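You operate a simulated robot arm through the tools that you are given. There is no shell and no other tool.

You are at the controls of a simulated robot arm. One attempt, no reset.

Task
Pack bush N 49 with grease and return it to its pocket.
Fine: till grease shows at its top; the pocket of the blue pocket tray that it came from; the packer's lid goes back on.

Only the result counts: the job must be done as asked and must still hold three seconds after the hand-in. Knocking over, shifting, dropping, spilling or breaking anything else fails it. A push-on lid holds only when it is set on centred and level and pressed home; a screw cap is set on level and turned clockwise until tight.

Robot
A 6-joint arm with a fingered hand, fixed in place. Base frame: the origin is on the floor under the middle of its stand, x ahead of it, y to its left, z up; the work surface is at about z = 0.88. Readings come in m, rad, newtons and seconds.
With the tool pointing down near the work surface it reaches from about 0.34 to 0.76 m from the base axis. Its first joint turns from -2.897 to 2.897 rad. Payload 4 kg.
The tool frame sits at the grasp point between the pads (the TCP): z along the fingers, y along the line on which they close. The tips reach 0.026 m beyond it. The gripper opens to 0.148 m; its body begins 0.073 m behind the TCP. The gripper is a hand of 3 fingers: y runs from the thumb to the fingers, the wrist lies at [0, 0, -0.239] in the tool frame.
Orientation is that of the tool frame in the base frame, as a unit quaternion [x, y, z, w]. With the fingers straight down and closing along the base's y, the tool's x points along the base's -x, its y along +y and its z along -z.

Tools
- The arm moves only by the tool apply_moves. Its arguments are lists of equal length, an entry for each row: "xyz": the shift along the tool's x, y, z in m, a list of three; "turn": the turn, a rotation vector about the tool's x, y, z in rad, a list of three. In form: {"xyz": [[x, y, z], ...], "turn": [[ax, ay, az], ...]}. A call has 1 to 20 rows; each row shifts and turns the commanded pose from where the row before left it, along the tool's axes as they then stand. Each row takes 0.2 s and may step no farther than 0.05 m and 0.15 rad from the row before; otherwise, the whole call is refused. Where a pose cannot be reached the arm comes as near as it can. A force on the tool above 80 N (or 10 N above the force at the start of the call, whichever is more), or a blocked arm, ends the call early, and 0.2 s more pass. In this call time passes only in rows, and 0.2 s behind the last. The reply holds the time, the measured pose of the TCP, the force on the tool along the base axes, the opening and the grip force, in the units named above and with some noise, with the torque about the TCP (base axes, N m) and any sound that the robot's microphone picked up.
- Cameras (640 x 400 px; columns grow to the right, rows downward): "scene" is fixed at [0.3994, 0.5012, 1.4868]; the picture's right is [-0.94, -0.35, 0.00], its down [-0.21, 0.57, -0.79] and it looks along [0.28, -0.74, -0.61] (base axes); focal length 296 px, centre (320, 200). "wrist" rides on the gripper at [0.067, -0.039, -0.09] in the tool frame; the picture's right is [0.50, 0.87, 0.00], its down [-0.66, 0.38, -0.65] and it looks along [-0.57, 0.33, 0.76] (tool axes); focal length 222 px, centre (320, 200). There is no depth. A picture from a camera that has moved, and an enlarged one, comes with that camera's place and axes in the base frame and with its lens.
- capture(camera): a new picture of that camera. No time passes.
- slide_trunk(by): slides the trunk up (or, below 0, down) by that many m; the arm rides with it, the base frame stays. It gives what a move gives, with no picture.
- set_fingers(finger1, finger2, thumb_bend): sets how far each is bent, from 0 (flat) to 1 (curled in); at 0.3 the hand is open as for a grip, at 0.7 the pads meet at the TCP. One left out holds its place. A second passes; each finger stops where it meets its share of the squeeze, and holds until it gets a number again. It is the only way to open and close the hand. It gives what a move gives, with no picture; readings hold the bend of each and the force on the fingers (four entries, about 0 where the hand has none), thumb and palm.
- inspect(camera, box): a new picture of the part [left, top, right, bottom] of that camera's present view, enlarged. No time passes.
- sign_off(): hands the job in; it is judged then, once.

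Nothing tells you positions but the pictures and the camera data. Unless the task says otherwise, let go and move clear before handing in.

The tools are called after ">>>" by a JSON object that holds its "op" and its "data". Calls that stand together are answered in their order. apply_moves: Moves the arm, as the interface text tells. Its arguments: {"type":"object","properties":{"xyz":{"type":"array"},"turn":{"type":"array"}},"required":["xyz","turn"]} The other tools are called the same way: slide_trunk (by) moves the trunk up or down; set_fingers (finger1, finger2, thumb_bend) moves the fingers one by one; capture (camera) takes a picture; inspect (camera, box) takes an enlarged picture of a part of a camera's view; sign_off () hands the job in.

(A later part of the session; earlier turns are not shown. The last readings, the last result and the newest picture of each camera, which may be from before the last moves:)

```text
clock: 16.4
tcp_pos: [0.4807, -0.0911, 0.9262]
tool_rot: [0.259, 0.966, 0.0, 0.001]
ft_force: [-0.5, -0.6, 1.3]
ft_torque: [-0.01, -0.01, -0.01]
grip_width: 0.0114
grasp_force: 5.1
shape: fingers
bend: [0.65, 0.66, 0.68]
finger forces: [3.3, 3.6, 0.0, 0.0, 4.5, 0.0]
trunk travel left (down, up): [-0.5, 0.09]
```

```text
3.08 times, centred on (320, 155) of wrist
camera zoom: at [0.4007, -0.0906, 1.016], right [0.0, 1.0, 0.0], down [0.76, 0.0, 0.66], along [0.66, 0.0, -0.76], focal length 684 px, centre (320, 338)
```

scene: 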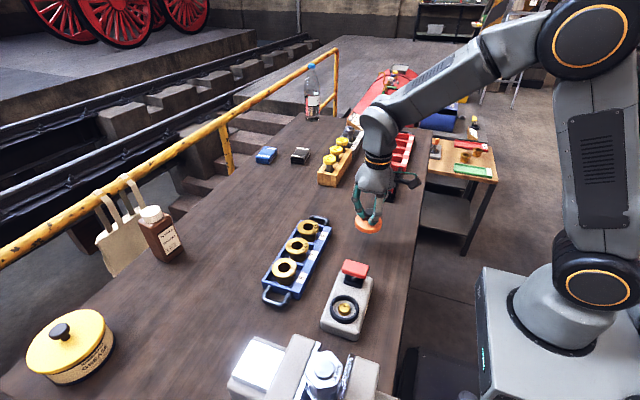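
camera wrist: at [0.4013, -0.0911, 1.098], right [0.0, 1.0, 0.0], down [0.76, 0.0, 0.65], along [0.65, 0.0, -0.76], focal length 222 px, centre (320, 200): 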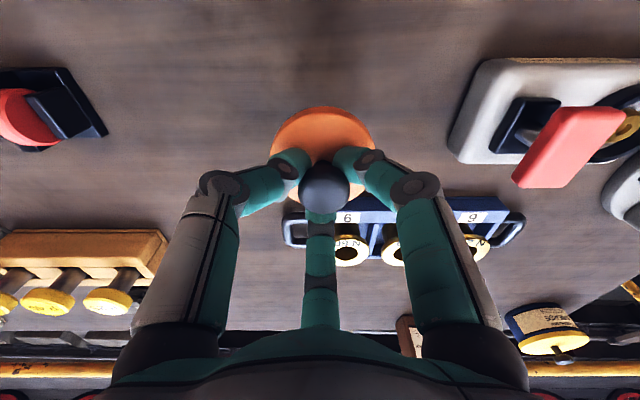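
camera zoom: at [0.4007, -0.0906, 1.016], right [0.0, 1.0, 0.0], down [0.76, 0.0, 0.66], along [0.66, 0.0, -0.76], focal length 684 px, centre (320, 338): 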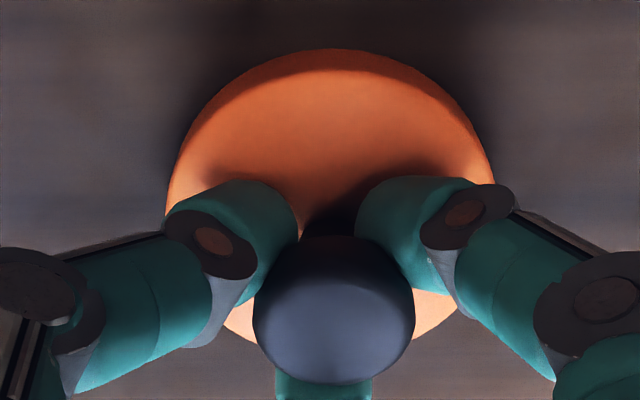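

Contact with the table is felt at TCP z ≈ 0.926. I'll open gradually, rising slightly so the tips don't press on the lid.

>>> {"op": "set_fingers", "data": {"finger1": 0.62, "finger2": 0.62, "thumb_bend": 0.62}}

>>> {"op": "apply_moves", "data": {"xyz": [[0, 0, -0.002]], "turn": [[0, 0, 0]]}}

>>> {"op": "set_fingers", "data": {"finger1": 0.57, "finger2": 0.57, "thumb_bend": 0.57}}

>>> {"op": "inspect", "data": {"camera": "scene", "box": [340, 215, 390, 260]}}

>>> {"op": "inspect", "data": {"camera": "wrist", "box": [240, 90, 400, 220]}}

```text
clock: 17.4
tcp_pos: [0.4785, -0.0907, 0.9267]
tool_rot: [0.259, 0.966, 0.001, 0.001]
ft_force: [0.9, -0.3, 3.6]
ft_torque: [-0.03, 0.01, -0.03]
grip_width: 0.0205
grasp_force: 1.6
shape: fingers
bend: [0.63, 0.63, 0.63]
finger forces: [1.0, 1.0, 0.1, 0.0, 1.5, 0.0]
trunk travel left (down, up): [-0.5, 0.09]
```

```text
clock: 17.8
tcp_pos: [0.4792, -0.0906, 0.9287]
tool_rot: [0.259, 0.966, 0.001, 0.0]
ft_force: [-0.3, -0.1, 0.7]
ft_torque: [0.01, 0.0, 0.01]
grip_width: 0.0226
grasp_force: 0.0
shape: fingers
bend: [0.62, 0.62, 0.62]
finger forces: [0.0, 0.0, 0.0, 0.0, 0.0, 0.0]
trunk travel left (down, up): [-0.5, 0.09]
```

```text
clock: 18.8
tcp_pos: [0.4796, -0.0896, 0.929]
tool_rot: [0.261, 0.965, 0.001, 0.0]
ft_force: [-0.3, -0.9, 3.8]
ft_torque: [0.04, -0.03, 0.0]
grip_width: 0.0408
grasp_force: 1.6
shape: fingers
bend: [0.57, 0.57, 0.56]
finger forces: [1.8, 1.6, 0.0, 0.0, 0.0, 0.0]
trunk travel left (down, up): [-0.5, 0.09]
```

```text
8.89 times, centred on (365, 238) of scene
camera zoom: at [0.3994, 0.5012, 1.4868], right [-0.94, -0.35, 0.0], down [-0.21, 0.57, -0.79], along [0.28, -0.74, -0.61], focal length 2632 px, centre (-80, -133)
```

zoom: 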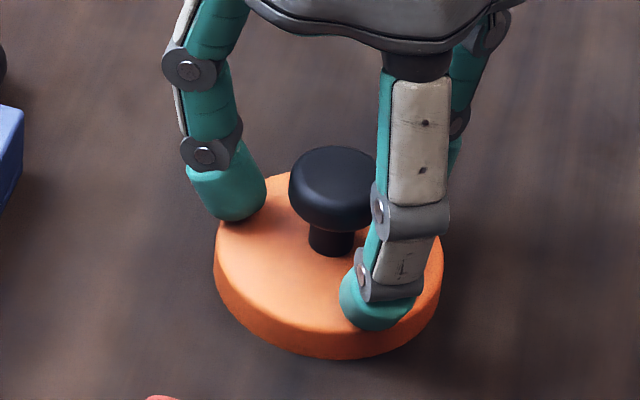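

```text
3.08 times, centred on (320, 155) of wrist
camera zoom: at [0.4004, -0.0907, 1.0181], right [0.0, 1.0, 0.0], down [0.76, 0.0, 0.65], along [0.65, 0.0, -0.76], focal length 684 px, centre (320, 338)
```

zoom: 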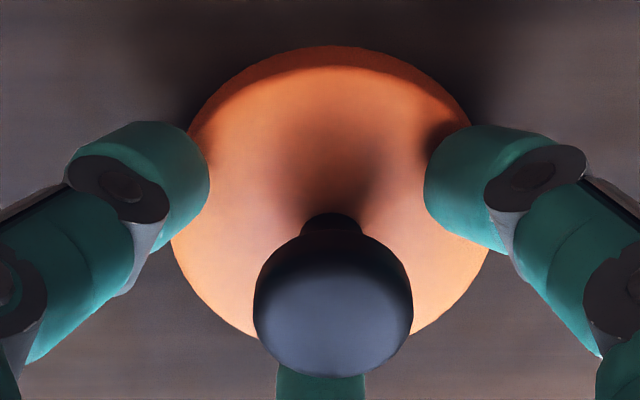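

The knob is released and the lid stands upright on the table. I'll rise straight up.

>>> {"op": "apply_moves", "data": {"xyz": [[0, 0, -0.005], [0, 0, -0.02], [0, 0, -0.035], [0, 0, -0.045]], "turn": [[0, 0, 0], [0, 0, 0], [0, 0, 0], [0, 0, 0]]}}

>>> {"op": "capture", "data": {"camera": "wrist"}}

>>> {"op": "inspect", "data": {"camera": "scene", "box": [330, 190, 410, 270]}}

```text
clock: 19.8
tcp_pos: [0.4791, -0.0889, 1.0343]
tool_rot: [0.26, 0.966, 0.001, 0.0]
ft_force: [0.3, -1.4, 0.3]
ft_torque: [0.0, 0.02, 0.01]
grip_width: 0.0418
grasp_force: 0.0
shape: fingers
bend: [0.56, 0.56, 0.56]
finger forces: [0.0, 0.0, 0.0, 0.0, 0.0, 0.0]
trunk travel left (down, up): [-0.5, 0.09]
```

```text
taken
camera wrist: at [0.4003, -0.0907, 1.1238], right [0.0, 1.0, 0.0], down [0.76, 0.0, 0.65], along [0.65, 0.0, -0.76], focal length 222 px, centre (320, 200)
```

wrist: 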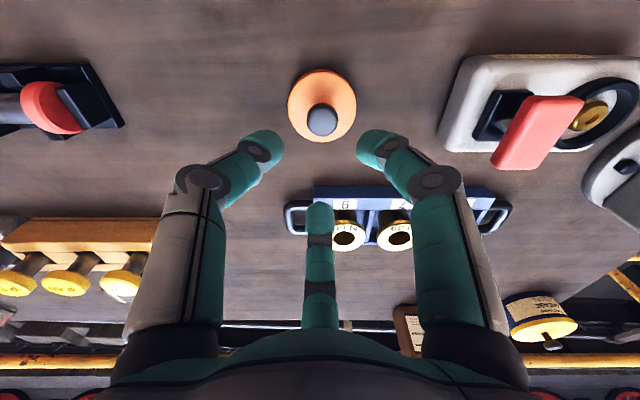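

```text
5.00 times, centred on (370, 230) of scene
camera zoom: at [0.3994, 0.5012, 1.4868], right [-0.94, -0.35, 0.0], down [-0.21, 0.57, -0.79], along [0.28, -0.74, -0.61], focal length 1480 px, centre (70, 50)
```

zoom: 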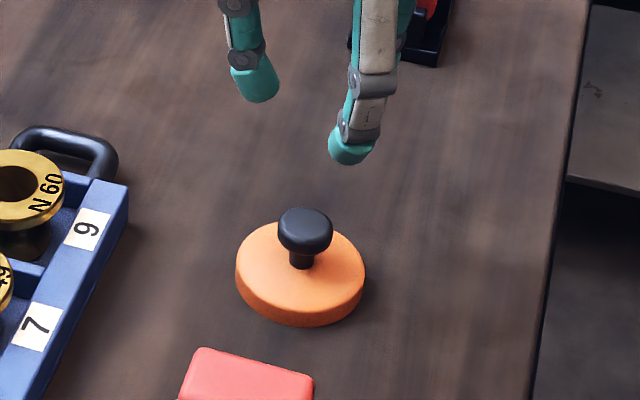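

The lid stands safely on the table. Now I'll go over N 49 with the hand set to a slightly-wider-than-flange opening.

>>> {"op": "set_fingers", "data": {"finger1": 0.48, "finger2": 0.48, "thumb_bend": 0.48}}

>>> {"op": "apply_moves", "data": {"xyz": [[-0.018, 0.0352, 0], [-0.018, 0.0352, 0], [-0.018, 0.0352, 0], [-0.018, 0.0352, 0], [-0.018, 0.0353, 0]], "turn": [[0, 0, 0], [0, 0, 0], [0, 0, 0], [0, 0, 0], [0, 0, 0]]}}

>>> {"op": "capture", "data": {"camera": "wrist"}}

>>> {"op": "inspect", "data": {"camera": "wrist", "box": [200, 60, 440, 210]}}

>>> {"op": "inspect", "data": {"camera": "scene", "box": [240, 180, 370, 310]}}

```text
clock: 20.8
tcp_pos: [0.4793, -0.0909, 1.0341]
tool_rot: [0.26, 0.966, 0.001, 0.001]
ft_force: [-0.2, 0.6, 0.7]
ft_torque: [-0.01, 0.04, -0.01]
grip_width: 0.0682
grasp_force: 0.0
shape: fingers
bend: [0.48, 0.48, 0.48]
finger forces: [0.0, 0.1, 0.1, 0.0, 0.0, 0.0]
trunk travel left (down, up): [-0.5, 0.09]
```

```text
clock: 22.0
tcp_pos: [0.6471, 0.0164, 1.0329]
tool_rot: [0.259, 0.966, 0.0, 0.001]
ft_force: [0.2, 0.0, -0.5]
ft_torque: [0.01, -0.02, 0.0]
grip_width: 0.0686
grasp_force: 0.0
shape: fingers
bend: [0.48, 0.48, 0.48]
finger forces: [0.0, 0.0, 0.1, 0.0, 0.0, 0.0]
trunk travel left (down, up): [-0.5, 0.09]
```

```text
taken
camera wrist: at [0.5681, 0.0162, 1.1224], right [0.0, 1.0, 0.0], down [0.76, 0.0, 0.65], along [0.65, 0.0, -0.76], focal length 222 px, centre (320, 200)
```

wrist: 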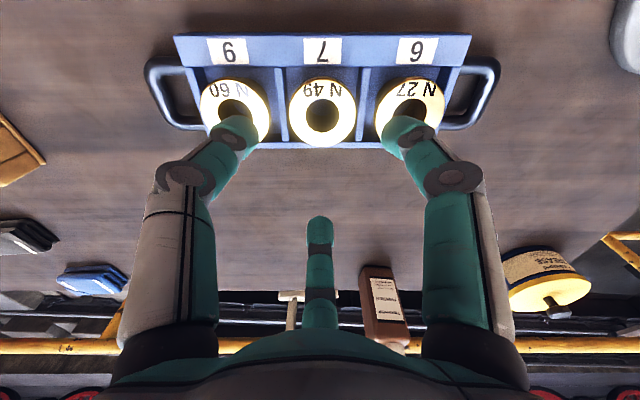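

```text
2.67 times, centred on (320, 135) of wrist
camera zoom: at [0.5681, 0.0162, 1.1224], right [0.0, 1.0, 0.0], down [0.76, 0.0, 0.65], along [0.65, 0.0, -0.76], focal length 592 px, centre (320, 373)
```

zoom: 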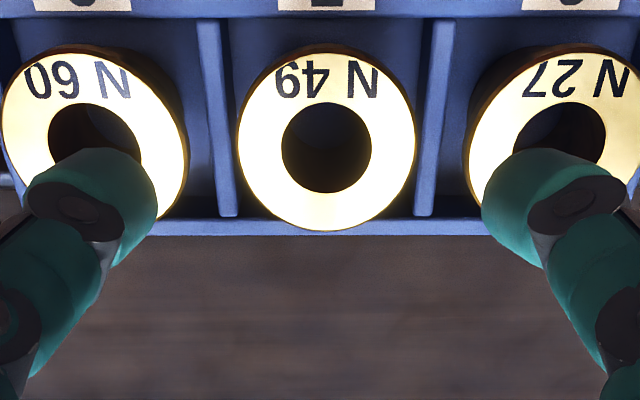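

```text
3.08 times, centred on (305, 245) of scene
camera zoom: at [0.3994, 0.5012, 1.4868], right [-0.94, -0.35, 0.0], down [-0.21, 0.57, -0.79], along [0.28, -0.74, -0.61], focal length 911 px, centre (366, 62)
```

zoom: 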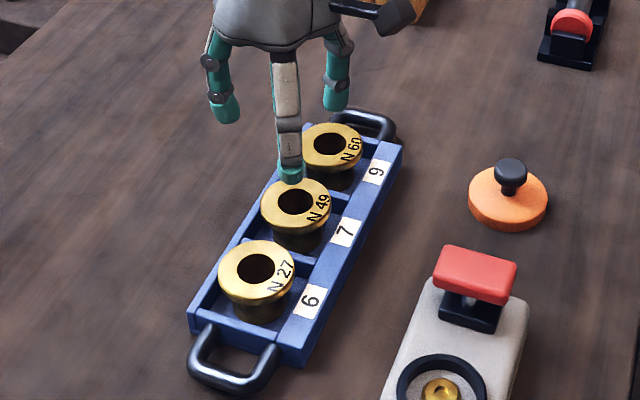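

The bush is about 5 mm nearer the base (-x) than the tool axis. I'll correct that, come down halfway and look again.

>>> {"op": "apply_moves", "data": {"xyz": [[0.0053, -0.0008, 0.02], [0, 0, 0.02]], "turn": [[0, 0, 0], [0, 0, 0]]}}

>>> {"op": "inspect", "data": {"camera": "wrist", "box": [200, 80, 440, 230]}}

>>> {"op": "inspect", "data": {"camera": "scene", "box": [260, 200, 340, 280]}}

```text
clock: 22.6
tcp_pos: [0.6414, 0.0195, 0.9927]
tool_rot: [0.259, 0.966, 0.0, 0.0]
ft_force: [0.5, 0.0, -0.5]
ft_torque: [0.0, -0.02, 0.02]
grip_width: 0.0682
grasp_force: 0.0
shape: fingers
bend: [0.48, 0.48, 0.48]
finger forces: [0.1, 0.0, 0.0, 0.0, 0.1, 0.0]
trunk travel left (down, up): [-0.5, 0.09]
```

```text
2.67 times, centred on (320, 155) of wrist
camera zoom: at [0.5624, 0.0187, 1.0821], right [0.0, 1.0, 0.0], down [0.76, 0.0, 0.65], along [0.65, 0.0, -0.76], focal length 592 px, centre (320, 320)
```

zoom: 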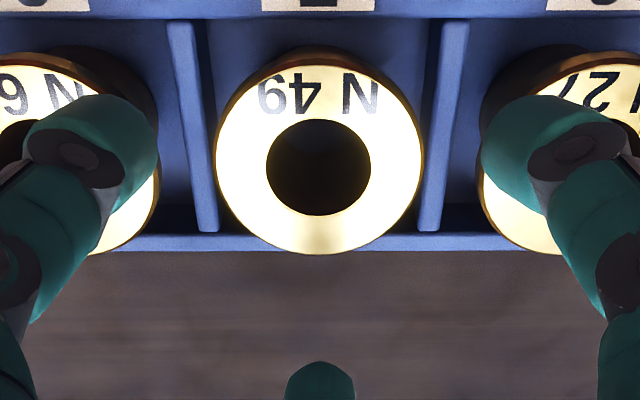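

```text
5.00 times, centred on (300, 240) of scene
camera zoom: at [0.3994, 0.5012, 1.4868], right [-0.94, -0.35, 0.0], down [-0.21, 0.57, -0.79], along [0.28, -0.74, -0.61], focal length 1480 px, centre (420, 0)
```

zoom: 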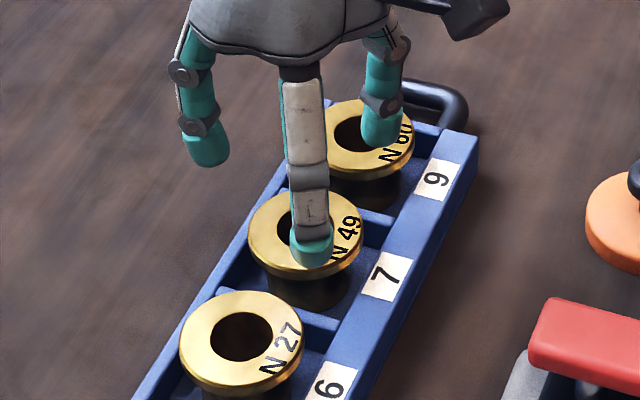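

N 49 is now centred under the hand, with its flange top at z ≈ 0.927 by two-view triangulation. I'll lower the tips beside the flange in small steps, watching for clearance to the neighbours and the dividers.

>>> {"op": "apply_moves", "data": {"xyz": [[0, 0, 0.015], [0, 0, 0.01], [0, 0, 0.007]], "turn": [[0, 0, 0], [0, 0, 0], [0, 0, 0]]}}

>>> {"op": "inspect", "data": {"camera": "wrist", "box": [200, 80, 440, 230]}}

>>> {"op": "inspect", "data": {"camera": "scene", "box": [270, 210, 330, 280]}}

```text
clock: 23.4
tcp_pos: [0.6398, 0.0172, 0.9606]
tool_rot: [0.26, 0.966, 0.001, 0.0]
ft_force: [-0.5, -0.5, -0.2]
ft_torque: [0.0, 0.0, 0.0]
grip_width: 0.0685
grasp_force: 0.0
shape: fingers
bend: [0.48, 0.48, 0.48]
finger forces: [0.0, 0.0, 0.0, 0.0, 0.1, 0.1]
trunk travel left (down, up): [-0.5, 0.09]
```

```text
2.67 times, centred on (320, 155) of wrist
camera zoom: at [0.5616, 0.0181, 1.0507], right [0.0, 1.0, 0.0], down [0.76, 0.0, 0.65], along [0.65, 0.0, -0.76], focal length 592 px, centre (320, 320)
```

zoom: 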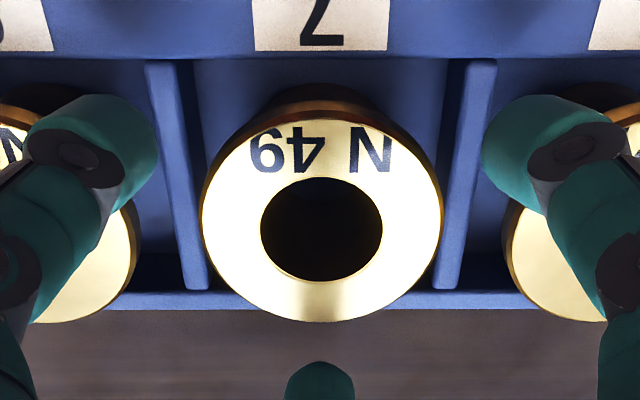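

```text
5.71 times, centred on (300, 245) of scene
camera zoom: at [0.3994, 0.5012, 1.4868], right [-0.94, -0.35, 0.0], down [-0.21, 0.57, -0.79], along [0.28, -0.74, -0.61], focal length 1692 px, centre (434, -57)
```

zoom: 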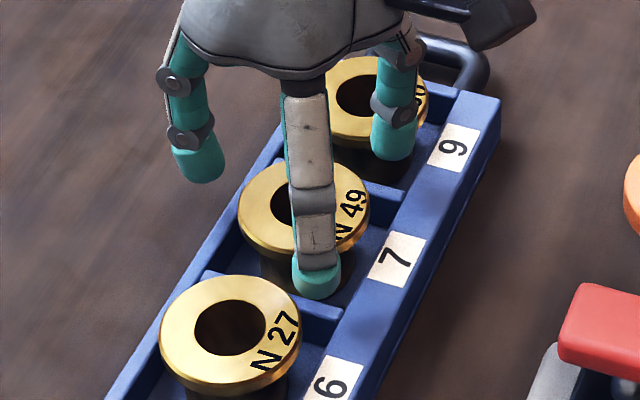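

>>> {"op": "apply_moves", "data": {"xyz": [[0, 0, 0.004], [0, 0, 0.003]], "turn": [[0, 0, 0], [0, 0, 0]]}}

>>> {"op": "inspect", "data": {"camera": "wrist", "box": [200, 80, 440, 230]}}

>>> {"op": "inspect", "data": {"camera": "scene", "box": [275, 220, 325, 275]}}

```text
clock: 24.0
tcp_pos: [0.6406, 0.0175, 0.9542]
tool_rot: [0.26, 0.966, 0.002, -0.001]
ft_force: [-0.6, 0.2, 0.5]
ft_torque: [0.0, 0.0, 0.01]
grip_width: 0.0684
grasp_force: 0.1
shape: fingers
bend: [0.48, 0.48, 0.48]
finger forces: [0.1, 0.0, 0.1, 0.0, 0.0, 0.0]
trunk travel left (down, up): [-0.5, 0.09]
```

```text
2.67 times, centred on (320, 155) of wrist
camera zoom: at [0.5619, 0.0181, 1.044], right [0.0, 1.0, 0.0], down [0.76, 0.0, 0.65], along [0.65, 0.0, -0.76], focal length 592 px, centre (320, 320)
```

zoom: 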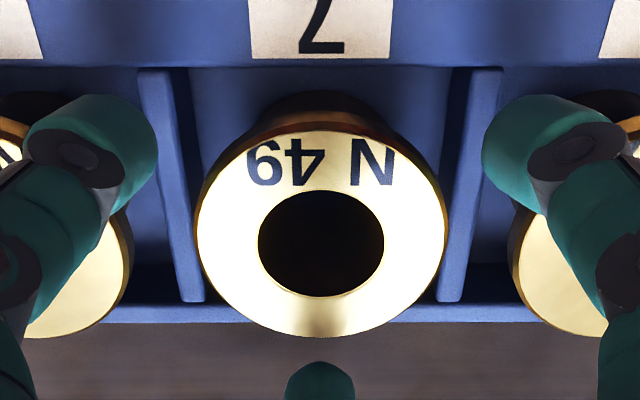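

```text
7.27 times, centred on (300, 248) of scene
camera zoom: at [0.3994, 0.5012, 1.4868], right [-0.94, -0.35, 0.0], down [-0.21, 0.57, -0.79], along [0.28, -0.74, -0.61], focal length 2153 px, centre (466, -146)
```

zoom: 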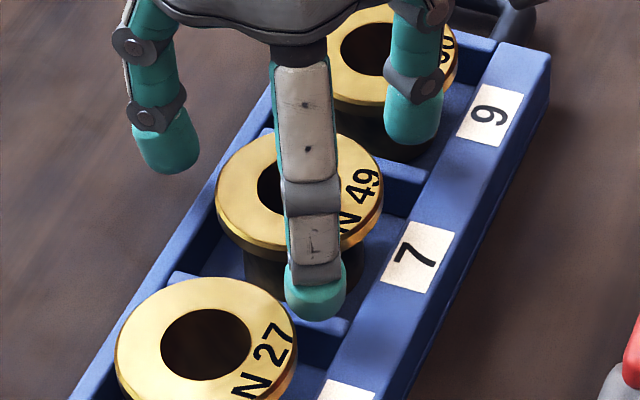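

The tips are at flange mid-height with clearance to the neighbours. I'll close on the flange.

>>> {"op": "set_fingers", "data": {"finger1": 0.7, "finger2": 0.7, "thumb_bend": 0.7}}

>>> {"op": "inspect", "data": {"camera": "wrist", "box": [200, 80, 440, 230]}}

>>> {"op": "inspect", "data": {"camera": "scene", "box": [275, 220, 325, 275]}}

```text
clock: 25.0
tcp_pos: [0.6408, 0.0169, 0.9543]
tool_rot: [0.259, 0.966, 0.002, 0.002]
ft_force: [0.1, -4.4, 7.3]
ft_torque: [-0.16, 0.04, 0.02]
grip_width: 0.0424
grasp_force: 20.3
shape: fingers
bend: [0.55, 0.54, 0.6]
finger forces: [11.7, 11.5, 0.0, 0.0, 17.4, 0.0]
trunk travel left (down, up): [-0.5, 0.09]
```

```text
2.67 times, centred on (320, 155) of wrist
camera zoom: at [0.5615, 0.0176, 1.0446], right [0.0, 1.0, 0.0], down [0.76, 0.0, 0.66], along [0.66, 0.0, -0.76], focal length 592 px, centre (320, 320)
```

zoom: 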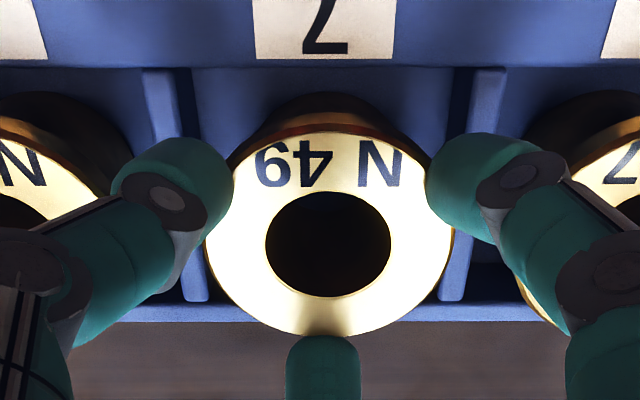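

```text
7.27 times, centred on (300, 248) of scene
camera zoom: at [0.3994, 0.5012, 1.4868], right [-0.94, -0.35, 0.0], down [-0.21, 0.57, -0.79], along [0.28, -0.74, -0.61], focal length 2153 px, centre (466, -146)
```

zoom: 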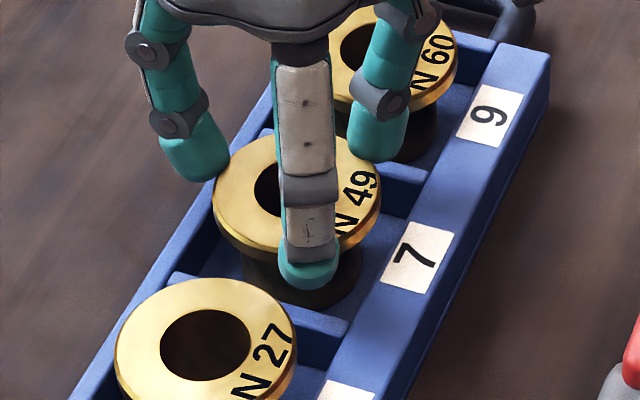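

>>> {"op": "apply_moves", "data": {"xyz": [[0, 0, -0.002], [0, 0, -0.003]], "turn": [[0, 0, 0], [0, 0, 0]]}}

>>> {"op": "inspect", "data": {"camera": "wrist", "box": [200, 80, 440, 230]}}

>>> {"op": "inspect", "data": {"camera": "scene", "box": [275, 220, 325, 275]}}

```text
clock: 25.6
tcp_pos: [0.6404, 0.0182, 0.9592]
tool_rot: [0.26, 0.966, 0.001, 0.001]
ft_force: [1.0, -0.5, 0.4]
ft_torque: [0.01, -0.09, -0.03]
grip_width: 0.0312
grasp_force: 17.7
shape: fingers
bend: [0.58, 0.58, 0.64]
finger forces: [12.4, 12.7, 0.0, 0.0, 10.2, 0.1]
trunk travel left (down, up): [-0.5, 0.09]
```

```text
2.67 times, centred on (320, 155) of wrist
camera zoom: at [0.5618, 0.0186, 1.0486], right [0.0, 1.0, 0.0], down [0.76, 0.0, 0.65], along [0.65, 0.0, -0.76], focal length 592 px, centre (320, 320)
```

zoom: 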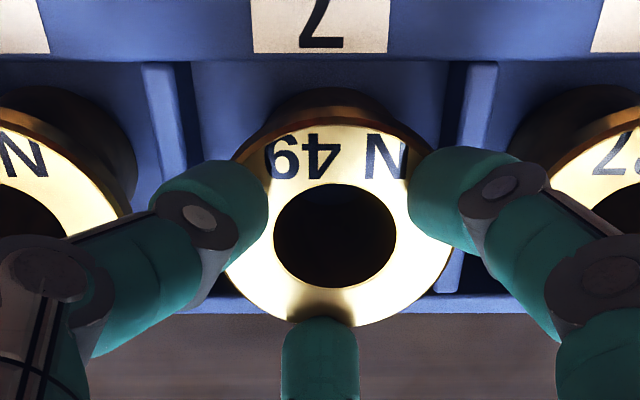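

```text
7.27 times, centred on (300, 248) of scene
camera zoom: at [0.3994, 0.5012, 1.4868], right [-0.94, -0.35, 0.0], down [-0.21, 0.57, -0.79], along [0.28, -0.74, -0.61], focal length 2153 px, centre (466, -146)
```

zoom: 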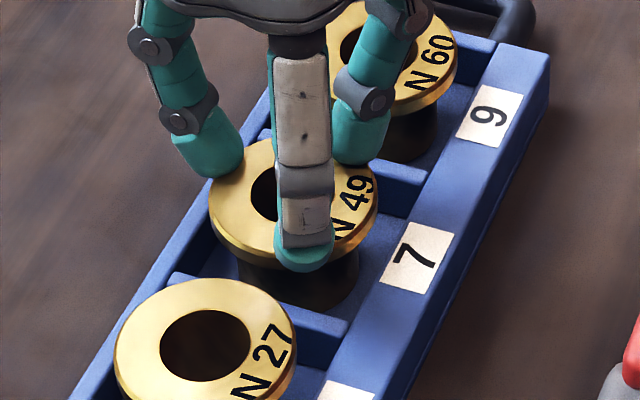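

The pads were too high and slid up over the flange edge. I'll back off, reopen, and check the bush before regrasping lower.

>>> {"op": "apply_moves", "data": {"xyz": [[0, 0, -0.004]], "turn": [[0, 0, 0]]}}

>>> {"op": "set_fingers", "data": {"finger1": 0.48, "finger2": 0.48, "thumb_bend": 0.48}}

>>> {"op": "inspect", "data": {"camera": "wrist", "box": [200, 80, 440, 230]}}

>>> {"op": "inspect", "data": {"camera": "scene", "box": [275, 220, 325, 275]}}

```text
clock: 26.0
tcp_pos: [0.6414, 0.0185, 0.9635]
tool_rot: [0.259, 0.966, 0.001, 0.0]
ft_force: [-1.5, 0.5, -0.5]
ft_torque: [0.03, 0.05, -0.02]
grip_width: 0.0297
grasp_force: 7.5
shape: fingers
bend: [0.58, 0.65, 0.65]
finger forces: [7.3, 0.0, 0.0, 0.0, 7.1, 0.0]
trunk travel left (down, up): [-0.5, 0.09]
```

```text
clock: 27.0
tcp_pos: [0.641, 0.0197, 0.9632]
tool_rot: [0.26, 0.966, 0.001, 0.0]
ft_force: [0.8, 0.5, -0.3]
ft_torque: [0.02, -0.02, -0.02]
grip_width: 0.0684
grasp_force: 0.1
shape: fingers
bend: [0.48, 0.48, 0.48]
finger forces: [0.0, 0.1, 0.0, 0.0, 0.1, 0.1]
trunk travel left (down, up): [-0.5, 0.09]
```

```text
2.67 times, centred on (320, 155) of wrist
camera zoom: at [0.562, 0.0184, 1.053], right [0.0, 1.0, 0.0], down [0.76, 0.0, 0.65], along [0.65, 0.0, -0.76], focal length 592 px, centre (320, 320)
```

zoom: 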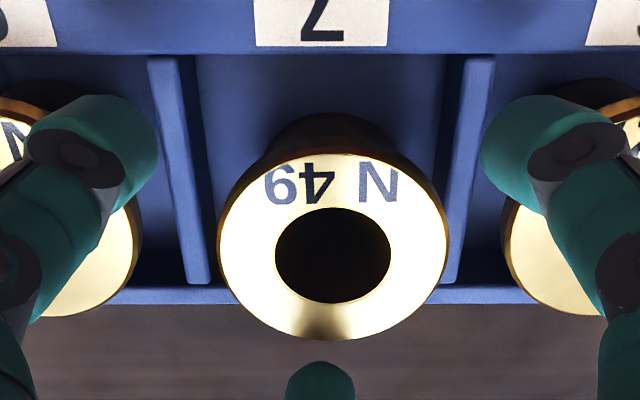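

```text
7.27 times, centred on (300, 248) of scene
camera zoom: at [0.3994, 0.5012, 1.4868], right [-0.94, -0.35, 0.0], down [-0.21, 0.57, -0.79], along [0.28, -0.74, -0.61], focal length 2153 px, centre (466, -146)
```

zoom: 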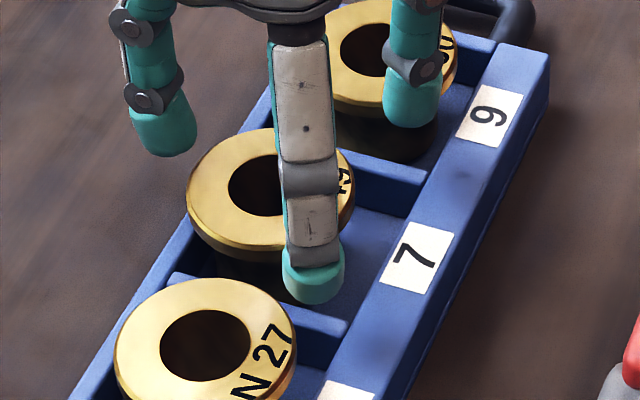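

The bush slid about 10 mm in +x inside its roomy pocket, to about (0.650, 0.022), and is still upright. From this side the fingers would now be tight against N 27. I'll rise, turn the hand 60° the other way so the paired fingers come in on the +x side, and re-centre.

>>> {"op": "apply_moves", "data": {"xyz": [[0, 0, -0.02], [0, 0, -0.02], [0, 0, 0], [0, 0, 0], [0, 0, 0], [0, 0, 0], [0, 0, 0], [0, 0, 0], [0, 0, 0], [0, 0, 0], [-0.0106, -0.0027, 0]], "turn": [[0, 0, 0], [0, 0, 0], [0, 0, -0.1309], [0, 0, -0.1309], [0, 0, -0.1309], [0, 0, -0.1309], [0, 0, -0.1309], [0, 0, -0.1309], [0, 0, -0.1309], [0, 0, -0.1309], [0, 0, 0]]}}

>>> {"op": "capture", "data": {"camera": "wrist"}}

>>> {"op": "inspect", "data": {"camera": "wrist", "box": [200, 80, 440, 230]}}

>>> {"op": "inspect", "data": {"camera": "scene", "box": [260, 200, 340, 280]}}

```text
clock: 29.4
tcp_pos: [0.6504, 0.0215, 1.0049]
tool_rot: [-0.259, 0.966, 0.0, 0.0]
ft_force: [0.1, -0.4, -0.8]
ft_torque: [-0.02, -0.01, -0.03]
grip_width: 0.0683
grasp_force: 0.1
shape: fingers
bend: [0.48, 0.48, 0.48]
finger forces: [0.1, 0.0, 0.1, 0.0, 0.1, 0.1]
trunk travel left (down, up): [-0.5, 0.09]
```

```text
taken
camera wrist: at [0.6111, -0.0464, 1.0935], right [-0.87, 0.5, 0.0], down [0.38, 0.65, 0.66], along [0.33, 0.57, -0.76], focal length 222 px, centre (320, 200)
```

wrist: 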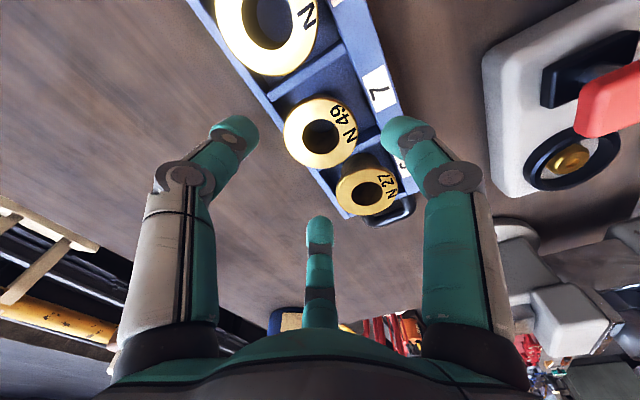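

```text
2.67 times, centred on (320, 155) of wrist
camera zoom: at [0.6111, -0.0464, 1.0935], right [-0.87, 0.5, 0.0], down [0.38, 0.65, 0.66], along [0.33, 0.57, -0.76], focal length 592 px, centre (320, 320)
```

zoom: 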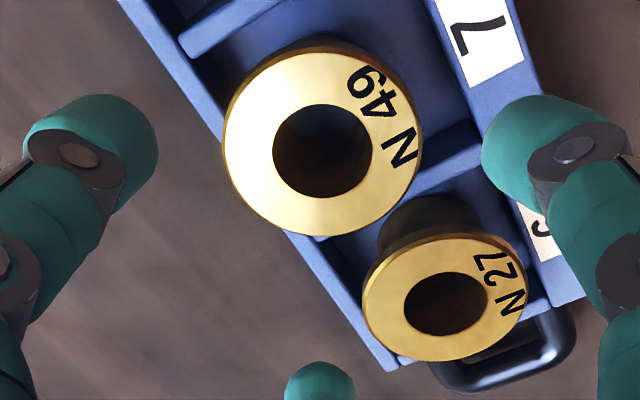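

```text
5.00 times, centred on (300, 240) of scene
camera zoom: at [0.3994, 0.5012, 1.4868], right [-0.94, -0.35, 0.0], down [-0.21, 0.57, -0.79], along [0.28, -0.74, -0.61], focal length 1480 px, centre (420, 0)
```

zoom: 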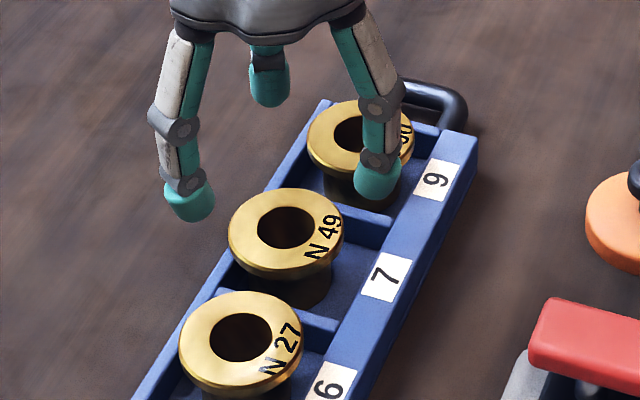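

Now aligned within 1 mm, with about 7 mm or more of clearance to both neighbours. I'll descend lower than before, stepping with force checks.

>>> {"op": "apply_moves", "data": {"xyz": [[0, 0, 0.02], [0, 0, 0.015], [0, 0, 0.013]], "turn": [[0, 0, 0], [0, 0, 0], [0, 0, 0]]}}

>>> {"op": "apply_moves", "data": {"xyz": [[0, 0, 0.004]], "turn": [[0, 0, 0]]}}

>>> {"op": "inspect", "data": {"camera": "wrist", "box": [200, 80, 440, 230]}}

>>> {"op": "inspect", "data": {"camera": "scene", "box": [275, 220, 325, 275]}}

```text
clock: 30.2
tcp_pos: [0.6509, 0.0219, 0.9555]
tool_rot: [-0.257, 0.966, 0.0, 0.001]
ft_force: [0.3, -0.7, 0.0]
ft_torque: [0.02, -0.03, -0.04]
grip_width: 0.0685
grasp_force: 0.2
shape: fingers
bend: [0.48, 0.48, 0.48]
finger forces: [0.0, 0.0, 0.0, 0.0, 0.0, 0.0]
trunk travel left (down, up): [-0.5, 0.09]
```

```text
clock: 30.6
tcp_pos: [0.6513, 0.0222, 0.951]
tool_rot: [-0.258, 0.966, 0.002, 0.001]
ft_force: [0.6, -0.8, 0.1]
ft_torque: [0.0, -0.02, 0.0]
grip_width: 0.068
grasp_force: 0.1
shape: fingers
bend: [0.48, 0.48, 0.48]
finger forces: [0.1, 0.0, 0.0, 0.0, 0.1, 0.0]
trunk travel left (down, up): [-0.5, 0.09]
```

```text
2.67 times, centred on (320, 155) of wrist
camera zoom: at [0.6115, -0.0463, 1.0408], right [-0.87, 0.5, 0.0], down [0.38, 0.65, 0.66], along [0.33, 0.57, -0.76], focal length 592 px, centre (320, 320)
```

zoom: 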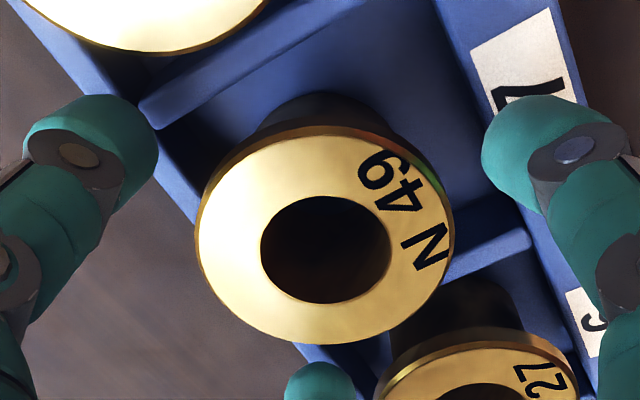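

```text
7.27 times, centred on (300, 248) of scene
camera zoom: at [0.3994, 0.5012, 1.4868], right [-0.94, -0.35, 0.0], down [-0.21, 0.57, -0.79], along [0.28, -0.74, -0.61], focal length 2153 px, centre (466, -146)
```

zoom: 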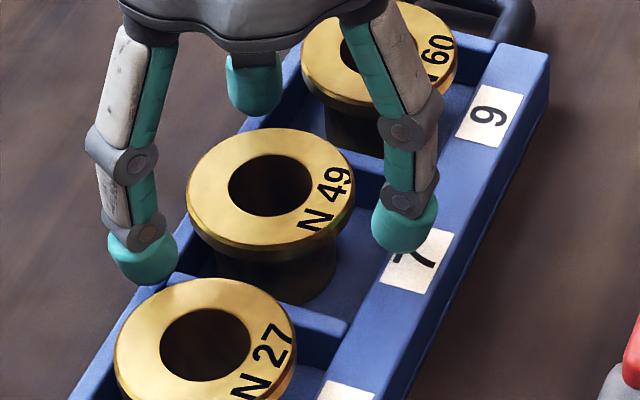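

>>> {"op": "apply_moves", "data": {"xyz": [[0, 0, 0.003]], "turn": [[0, 0, 0]]}}

>>> {"op": "apply_moves", "data": {"xyz": [[0, 0, 0.002]], "turn": [[0, 0, 0]]}}

>>> {"op": "inspect", "data": {"camera": "scene", "box": [275, 220, 325, 275]}}

>>> {"op": "inspect", "data": {"camera": "wrist", "box": [200, 80, 440, 230]}}

```text
clock: 31.0
tcp_pos: [0.6511, 0.0214, 0.949]
tool_rot: [-0.258, 0.966, 0.0, 0.0]
ft_force: [0.3, 0.0, 0.7]
ft_torque: [-0.01, -0.01, 0.03]
grip_width: 0.0685
grasp_force: 0.0
shape: fingers
bend: [0.48, 0.48, 0.48]
finger forces: [0.0, 0.0, 0.0, 0.1, 0.1, 0.0]
trunk travel left (down, up): [-0.5, 0.09]
```

```text
clock: 31.4
tcp_pos: [0.6522, 0.0209, 0.9466]
tool_rot: [-0.258, 0.966, 0.0, 0.001]
ft_force: [0.2, -0.5, 0.2]
ft_torque: [0.02, -0.02, 0.0]
grip_width: 0.0684
grasp_force: 0.1
shape: fingers
bend: [0.48, 0.48, 0.48]
finger forces: [0.0, 0.0, 0.0, 0.0, 0.0, 0.0]
trunk travel left (down, up): [-0.5, 0.09]
```

```text
7.27 times, centred on (300, 248) of scene
camera zoom: at [0.3994, 0.5012, 1.4868], right [-0.94, -0.35, 0.0], down [-0.21, 0.57, -0.79], along [0.28, -0.74, -0.61], focal length 2153 px, centre (466, -146)
```

zoom: 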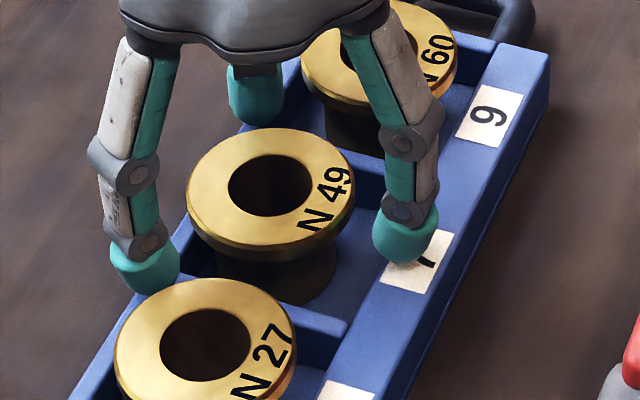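

```text
2.67 times, centred on (320, 155) of wrist
camera zoom: at [0.6113, -0.0464, 1.0359], right [-0.87, 0.5, 0.0], down [0.38, 0.65, 0.66], along [0.33, 0.57, -0.76], focal length 592 px, centre (320, 320)
```

zoom: 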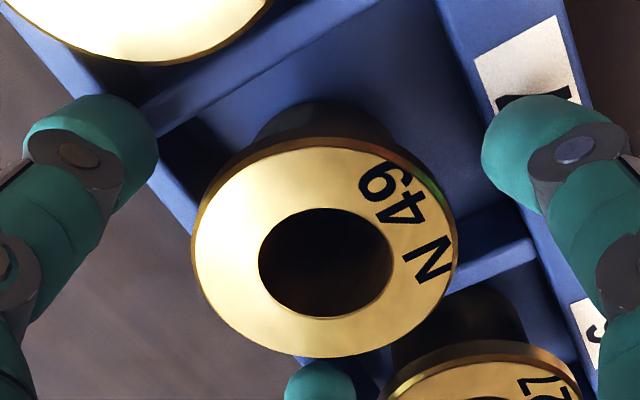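

>>> {"op": "apply_moves", "data": {"xyz": [[0.0006, 0.001, 0.002]], "turn": [[0, 0, 0]]}}

>>> {"op": "inspect", "data": {"camera": "scene", "box": [285, 225, 325, 265]}}

```text
clock: 31.8
tcp_pos: [0.65, 0.023, 0.9442]
tool_rot: [-0.258, 0.966, 0.001, 0.001]
ft_force: [0.4, -0.3, -0.8]
ft_torque: [0.01, 0.03, -0.03]
grip_width: 0.0683
grasp_force: 0.0
shape: fingers
bend: [0.48, 0.48, 0.48]
finger forces: [0.1, 0.0, 0.1, 0.0, 0.1, 0.1]
trunk travel left (down, up): [-0.5, 0.09]
```

```text
10.00 times, centred on (305, 245) of scene
camera zoom: at [0.3994, 0.5012, 1.4868], right [-0.94, -0.35, 0.0], down [-0.21, 0.57, -0.79], along [0.28, -0.74, -0.61], focal length 2961 px, centre (470, -250)
```

zoom: 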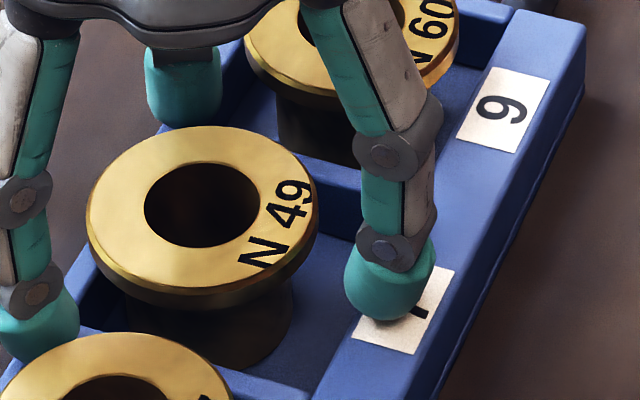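

>>> {"op": "set_fingers", "data": {"finger1": 0.51, "finger2": 0.51, "thumb_bend": 0.51}}

>>> {"op": "inspect", "data": {"camera": "scene", "box": [280, 225, 320, 265]}}

>>> {"op": "inspect", "data": {"camera": "wrist", "box": [200, 80, 440, 230]}}

```text
clock: 32.8
tcp_pos: [0.6507, 0.0217, 0.9436]
tool_rot: [-0.259, 0.966, -0.001, 0.0]
ft_force: [0.5, -0.9, -0.1]
ft_torque: [-0.01, -0.02, 0.02]
grip_width: 0.0593
grasp_force: 0.1
shape: fingers
bend: [0.51, 0.51, 0.51]
finger forces: [0.0, 0.0, 0.0, 0.0, 0.0, 0.0]
trunk travel left (down, up): [-0.5, 0.09]
```

```text
10.00 times, centred on (300, 245) of scene
camera zoom: at [0.3994, 0.5012, 1.4868], right [-0.94, -0.35, 0.0], down [-0.21, 0.57, -0.79], along [0.28, -0.74, -0.61], focal length 2961 px, centre (520, -250)
```

zoom: 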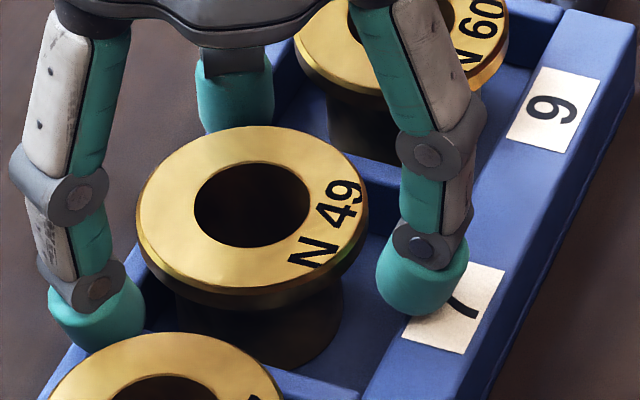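

```text
2.67 times, centred on (320, 155) of wrist
camera zoom: at [0.6106, -0.0457, 1.0339], right [-0.87, 0.5, 0.0], down [0.38, 0.65, 0.66], along [0.33, 0.57, -0.76], focal length 592 px, centre (320, 320)
```

zoom: 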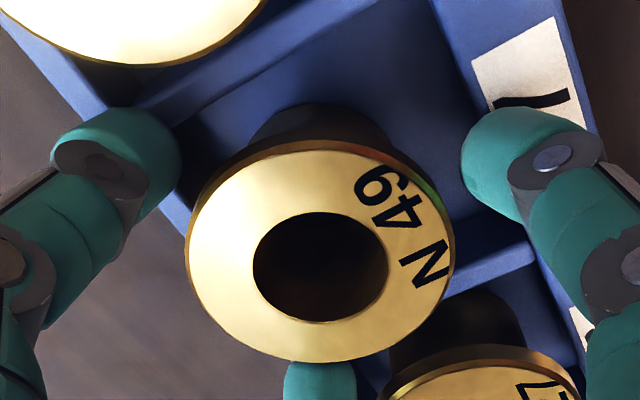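

>>> {"op": "set_fingers", "data": {"finger1": 0.54, "finger2": 0.54, "thumb_bend": 0.54}}

>>> {"op": "inspect", "data": {"camera": "scene", "box": [280, 225, 320, 265]}}

>>> {"op": "inspect", "data": {"camera": "wrist", "box": [200, 80, 440, 230]}}

```text
clock: 33.8
tcp_pos: [0.6505, 0.0223, 0.9442]
tool_rot: [-0.258, 0.966, 0.0, 0.001]
ft_force: [-0.3, 0.4, -0.3]
ft_torque: [0.02, 0.02, -0.03]
grip_width: 0.0502
grasp_force: 0.1
shape: fingers
bend: [0.53, 0.54, 0.54]
finger forces: [0.3, 0.0, 0.0, 0.0, 0.0, 0.1]
trunk travel left (down, up): [-0.5, 0.09]
```

```text
10.00 times, centred on (300, 245) of scene
camera zoom: at [0.3994, 0.5012, 1.4868], right [-0.94, -0.35, 0.0], down [-0.21, 0.57, -0.79], along [0.28, -0.74, -0.61], focal length 2961 px, centre (520, -250)
```

zoom: 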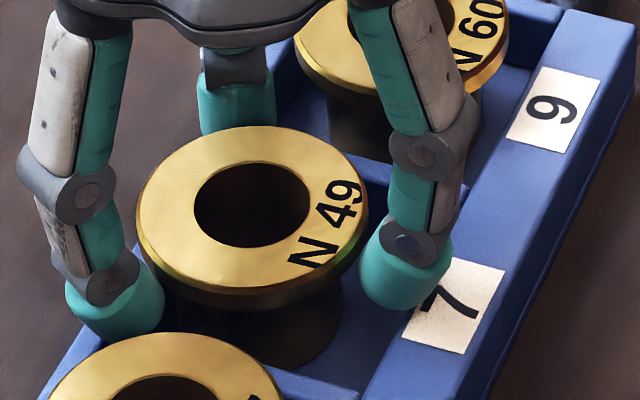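

```text
2.67 times, centred on (320, 155) of wrist
camera zoom: at [0.6106, -0.0457, 1.034], right [-0.87, 0.5, 0.0], down [0.38, 0.65, 0.66], along [0.33, 0.57, -0.76], focal length 592 px, centre (320, 320)
```

zoom: 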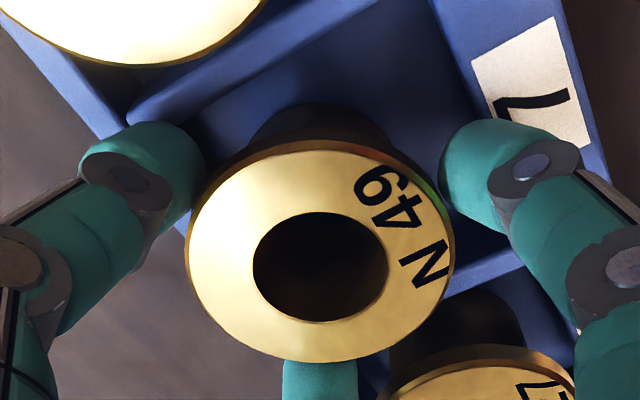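

>>> {"op": "set_fingers", "data": {"finger1": 0.57, "finger2": 0.57, "thumb_bend": 0.57}}

>>> {"op": "inspect", "data": {"camera": "scene", "box": [280, 225, 320, 265]}}

>>> {"op": "inspect", "data": {"camera": "wrist", "box": [200, 80, 440, 230]}}

```text
clock: 34.8
tcp_pos: [0.6503, 0.0222, 0.9448]
tool_rot: [-0.258, 0.966, 0.0, 0.002]
ft_force: [-1.1, 0.6, 0.5]
ft_torque: [-0.04, 0.02, -0.04]
grip_width: 0.0477
grasp_force: 1.8
shape: fingers
bend: [0.54, 0.55, 0.55]
finger forces: [1.6, 0.9, 0.1, 0.0, 1.3, 0.0]
trunk travel left (down, up): [-0.5, 0.09]
```

```text
10.00 times, centred on (300, 245) of scene
camera zoom: at [0.3994, 0.5012, 1.4868], right [-0.94, -0.35, 0.0], down [-0.21, 0.57, -0.79], along [0.28, -0.74, -0.61], focal length 2961 px, centre (520, -250)
```

zoom: 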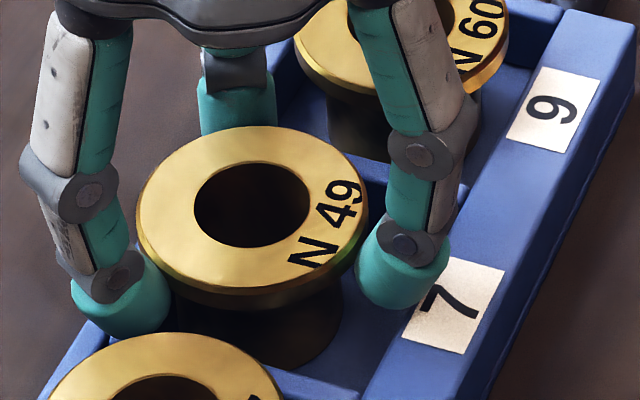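

```text
2.67 times, centred on (320, 155) of wrist
camera zoom: at [0.6106, -0.0457, 1.0339], right [-0.87, 0.5, 0.0], down [0.38, 0.65, 0.66], along [0.33, 0.57, -0.76], focal length 592 px, centre (320, 320)
```

zoom: 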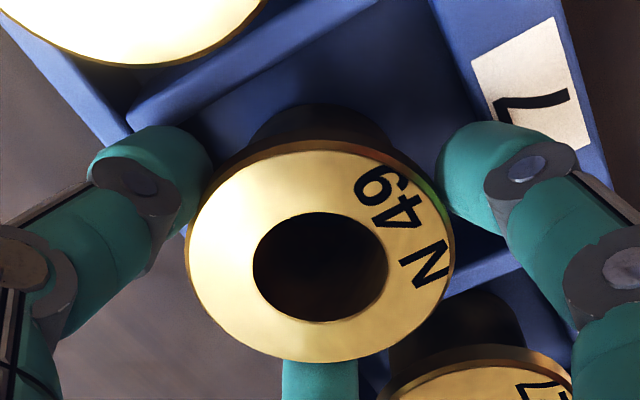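

All three pads now touch evenly with no downward push on the bush. I'll tighten in steps.

>>> {"op": "set_fingers", "data": {"finger1": 0.63, "finger2": 0.63, "thumb_bend": 0.63}}

>>> {"op": "set_fingers", "data": {"finger1": 0.7, "finger2": 0.7, "thumb_bend": 0.7}}

>>> {"op": "inspect", "data": {"camera": "scene", "box": [280, 225, 320, 265]}}

>>> {"op": "inspect", "data": {"camera": "wrist", "box": [200, 80, 440, 230]}}

```text
clock: 35.8
tcp_pos: [0.6508, 0.0223, 0.9449]
tool_rot: [-0.258, 0.966, 0.001, 0.001]
ft_force: [0.1, -0.9, 0.1]
ft_torque: [-0.04, -0.06, -0.01]
grip_width: 0.0458
grasp_force: 11.1
shape: fingers
bend: [0.54, 0.55, 0.57]
finger forces: [7.1, 6.6, 0.0, 0.0, 8.5, 0.1]
trunk travel left (down, up): [-0.5, 0.09]
```

```text
clock: 36.8
tcp_pos: [0.6505, 0.0227, 0.9446]
tool_rot: [-0.258, 0.966, 0.0, 0.001]
ft_force: [-0.1, 0.3, 0.4]
ft_torque: [0.04, -0.02, 0.0]
grip_width: 0.0448
grasp_force: 19.1
shape: fingers
bend: [0.54, 0.55, 0.6]
finger forces: [11.4, 11.5, 0.1, 0.1, 15.2, 0.0]
trunk travel left (down, up): [-0.5, 0.09]
```

```text
10.00 times, centred on (300, 245) of scene
camera zoom: at [0.3994, 0.5012, 1.4868], right [-0.94, -0.35, 0.0], down [-0.21, 0.57, -0.79], along [0.28, -0.74, -0.61], focal length 2961 px, centre (520, -250)
```

zoom: 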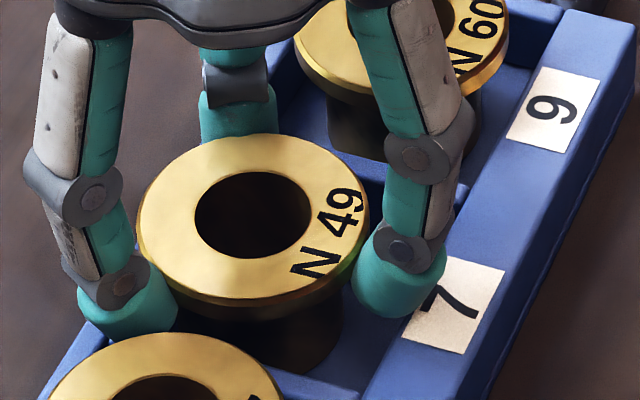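

```text
2.67 times, centred on (320, 155) of wrist
camera zoom: at [0.6108, -0.0456, 1.0338], right [-0.87, 0.5, 0.0], down [0.38, 0.65, 0.66], along [0.33, 0.57, -0.76], focal length 592 px, centre (320, 320)
```

zoom: 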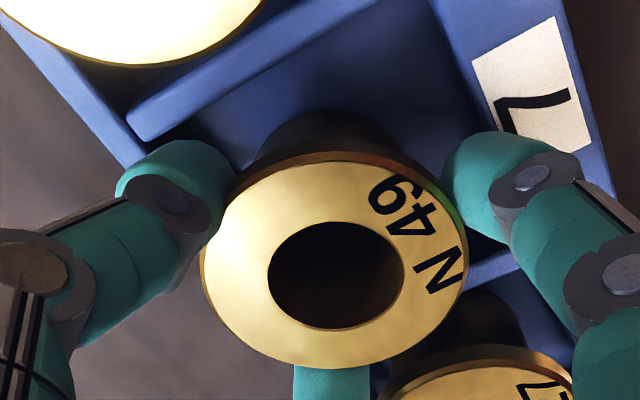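

>>> {"op": "apply_moves", "data": {"xyz": [[0, 0, -0.002], [0, 0, -0.003]], "turn": [[0, 0, 0], [0, 0, 0]]}}

>>> {"op": "inspect", "data": {"camera": "scene", "box": [280, 225, 320, 265]}}

>>> {"op": "inspect", "data": {"camera": "wrist", "box": [200, 80, 440, 230]}}

```text
clock: 37.4
tcp_pos: [0.6505, 0.0217, 0.9494]
tool_rot: [-0.258, 0.966, 0.001, 0.0]
ft_force: [0.2, -0.3, -2.9]
ft_torque: [-0.03, 0.02, 0.03]
grip_width: 0.0443
grasp_force: 18.7
shape: fingers
bend: [0.54, 0.55, 0.6]
finger forces: [11.6, 11.5, 0.1, 0.1, 15.0, 0.0]
trunk travel left (down, up): [-0.5, 0.09]
```

```text
10.00 times, centred on (300, 245) of scene
camera zoom: at [0.3994, 0.5012, 1.4868], right [-0.94, -0.35, 0.0], down [-0.21, 0.57, -0.79], along [0.28, -0.74, -0.61], focal length 2961 px, centre (520, -250)
```

zoom: 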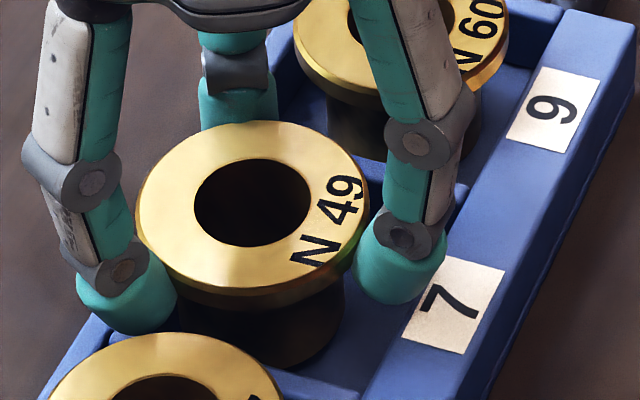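

```text
2.67 times, centred on (320, 155) of wrist
camera zoom: at [0.6106, -0.0457, 1.0388], right [-0.87, 0.5, 0.0], down [0.38, 0.65, 0.66], along [0.33, 0.57, -0.76], focal length 592 px, centre (320, 320)
```

zoom: 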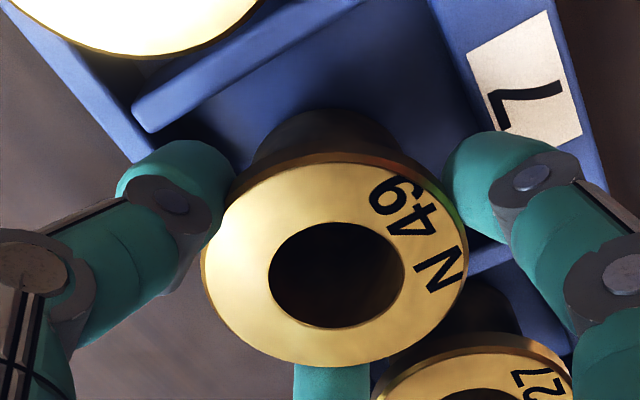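

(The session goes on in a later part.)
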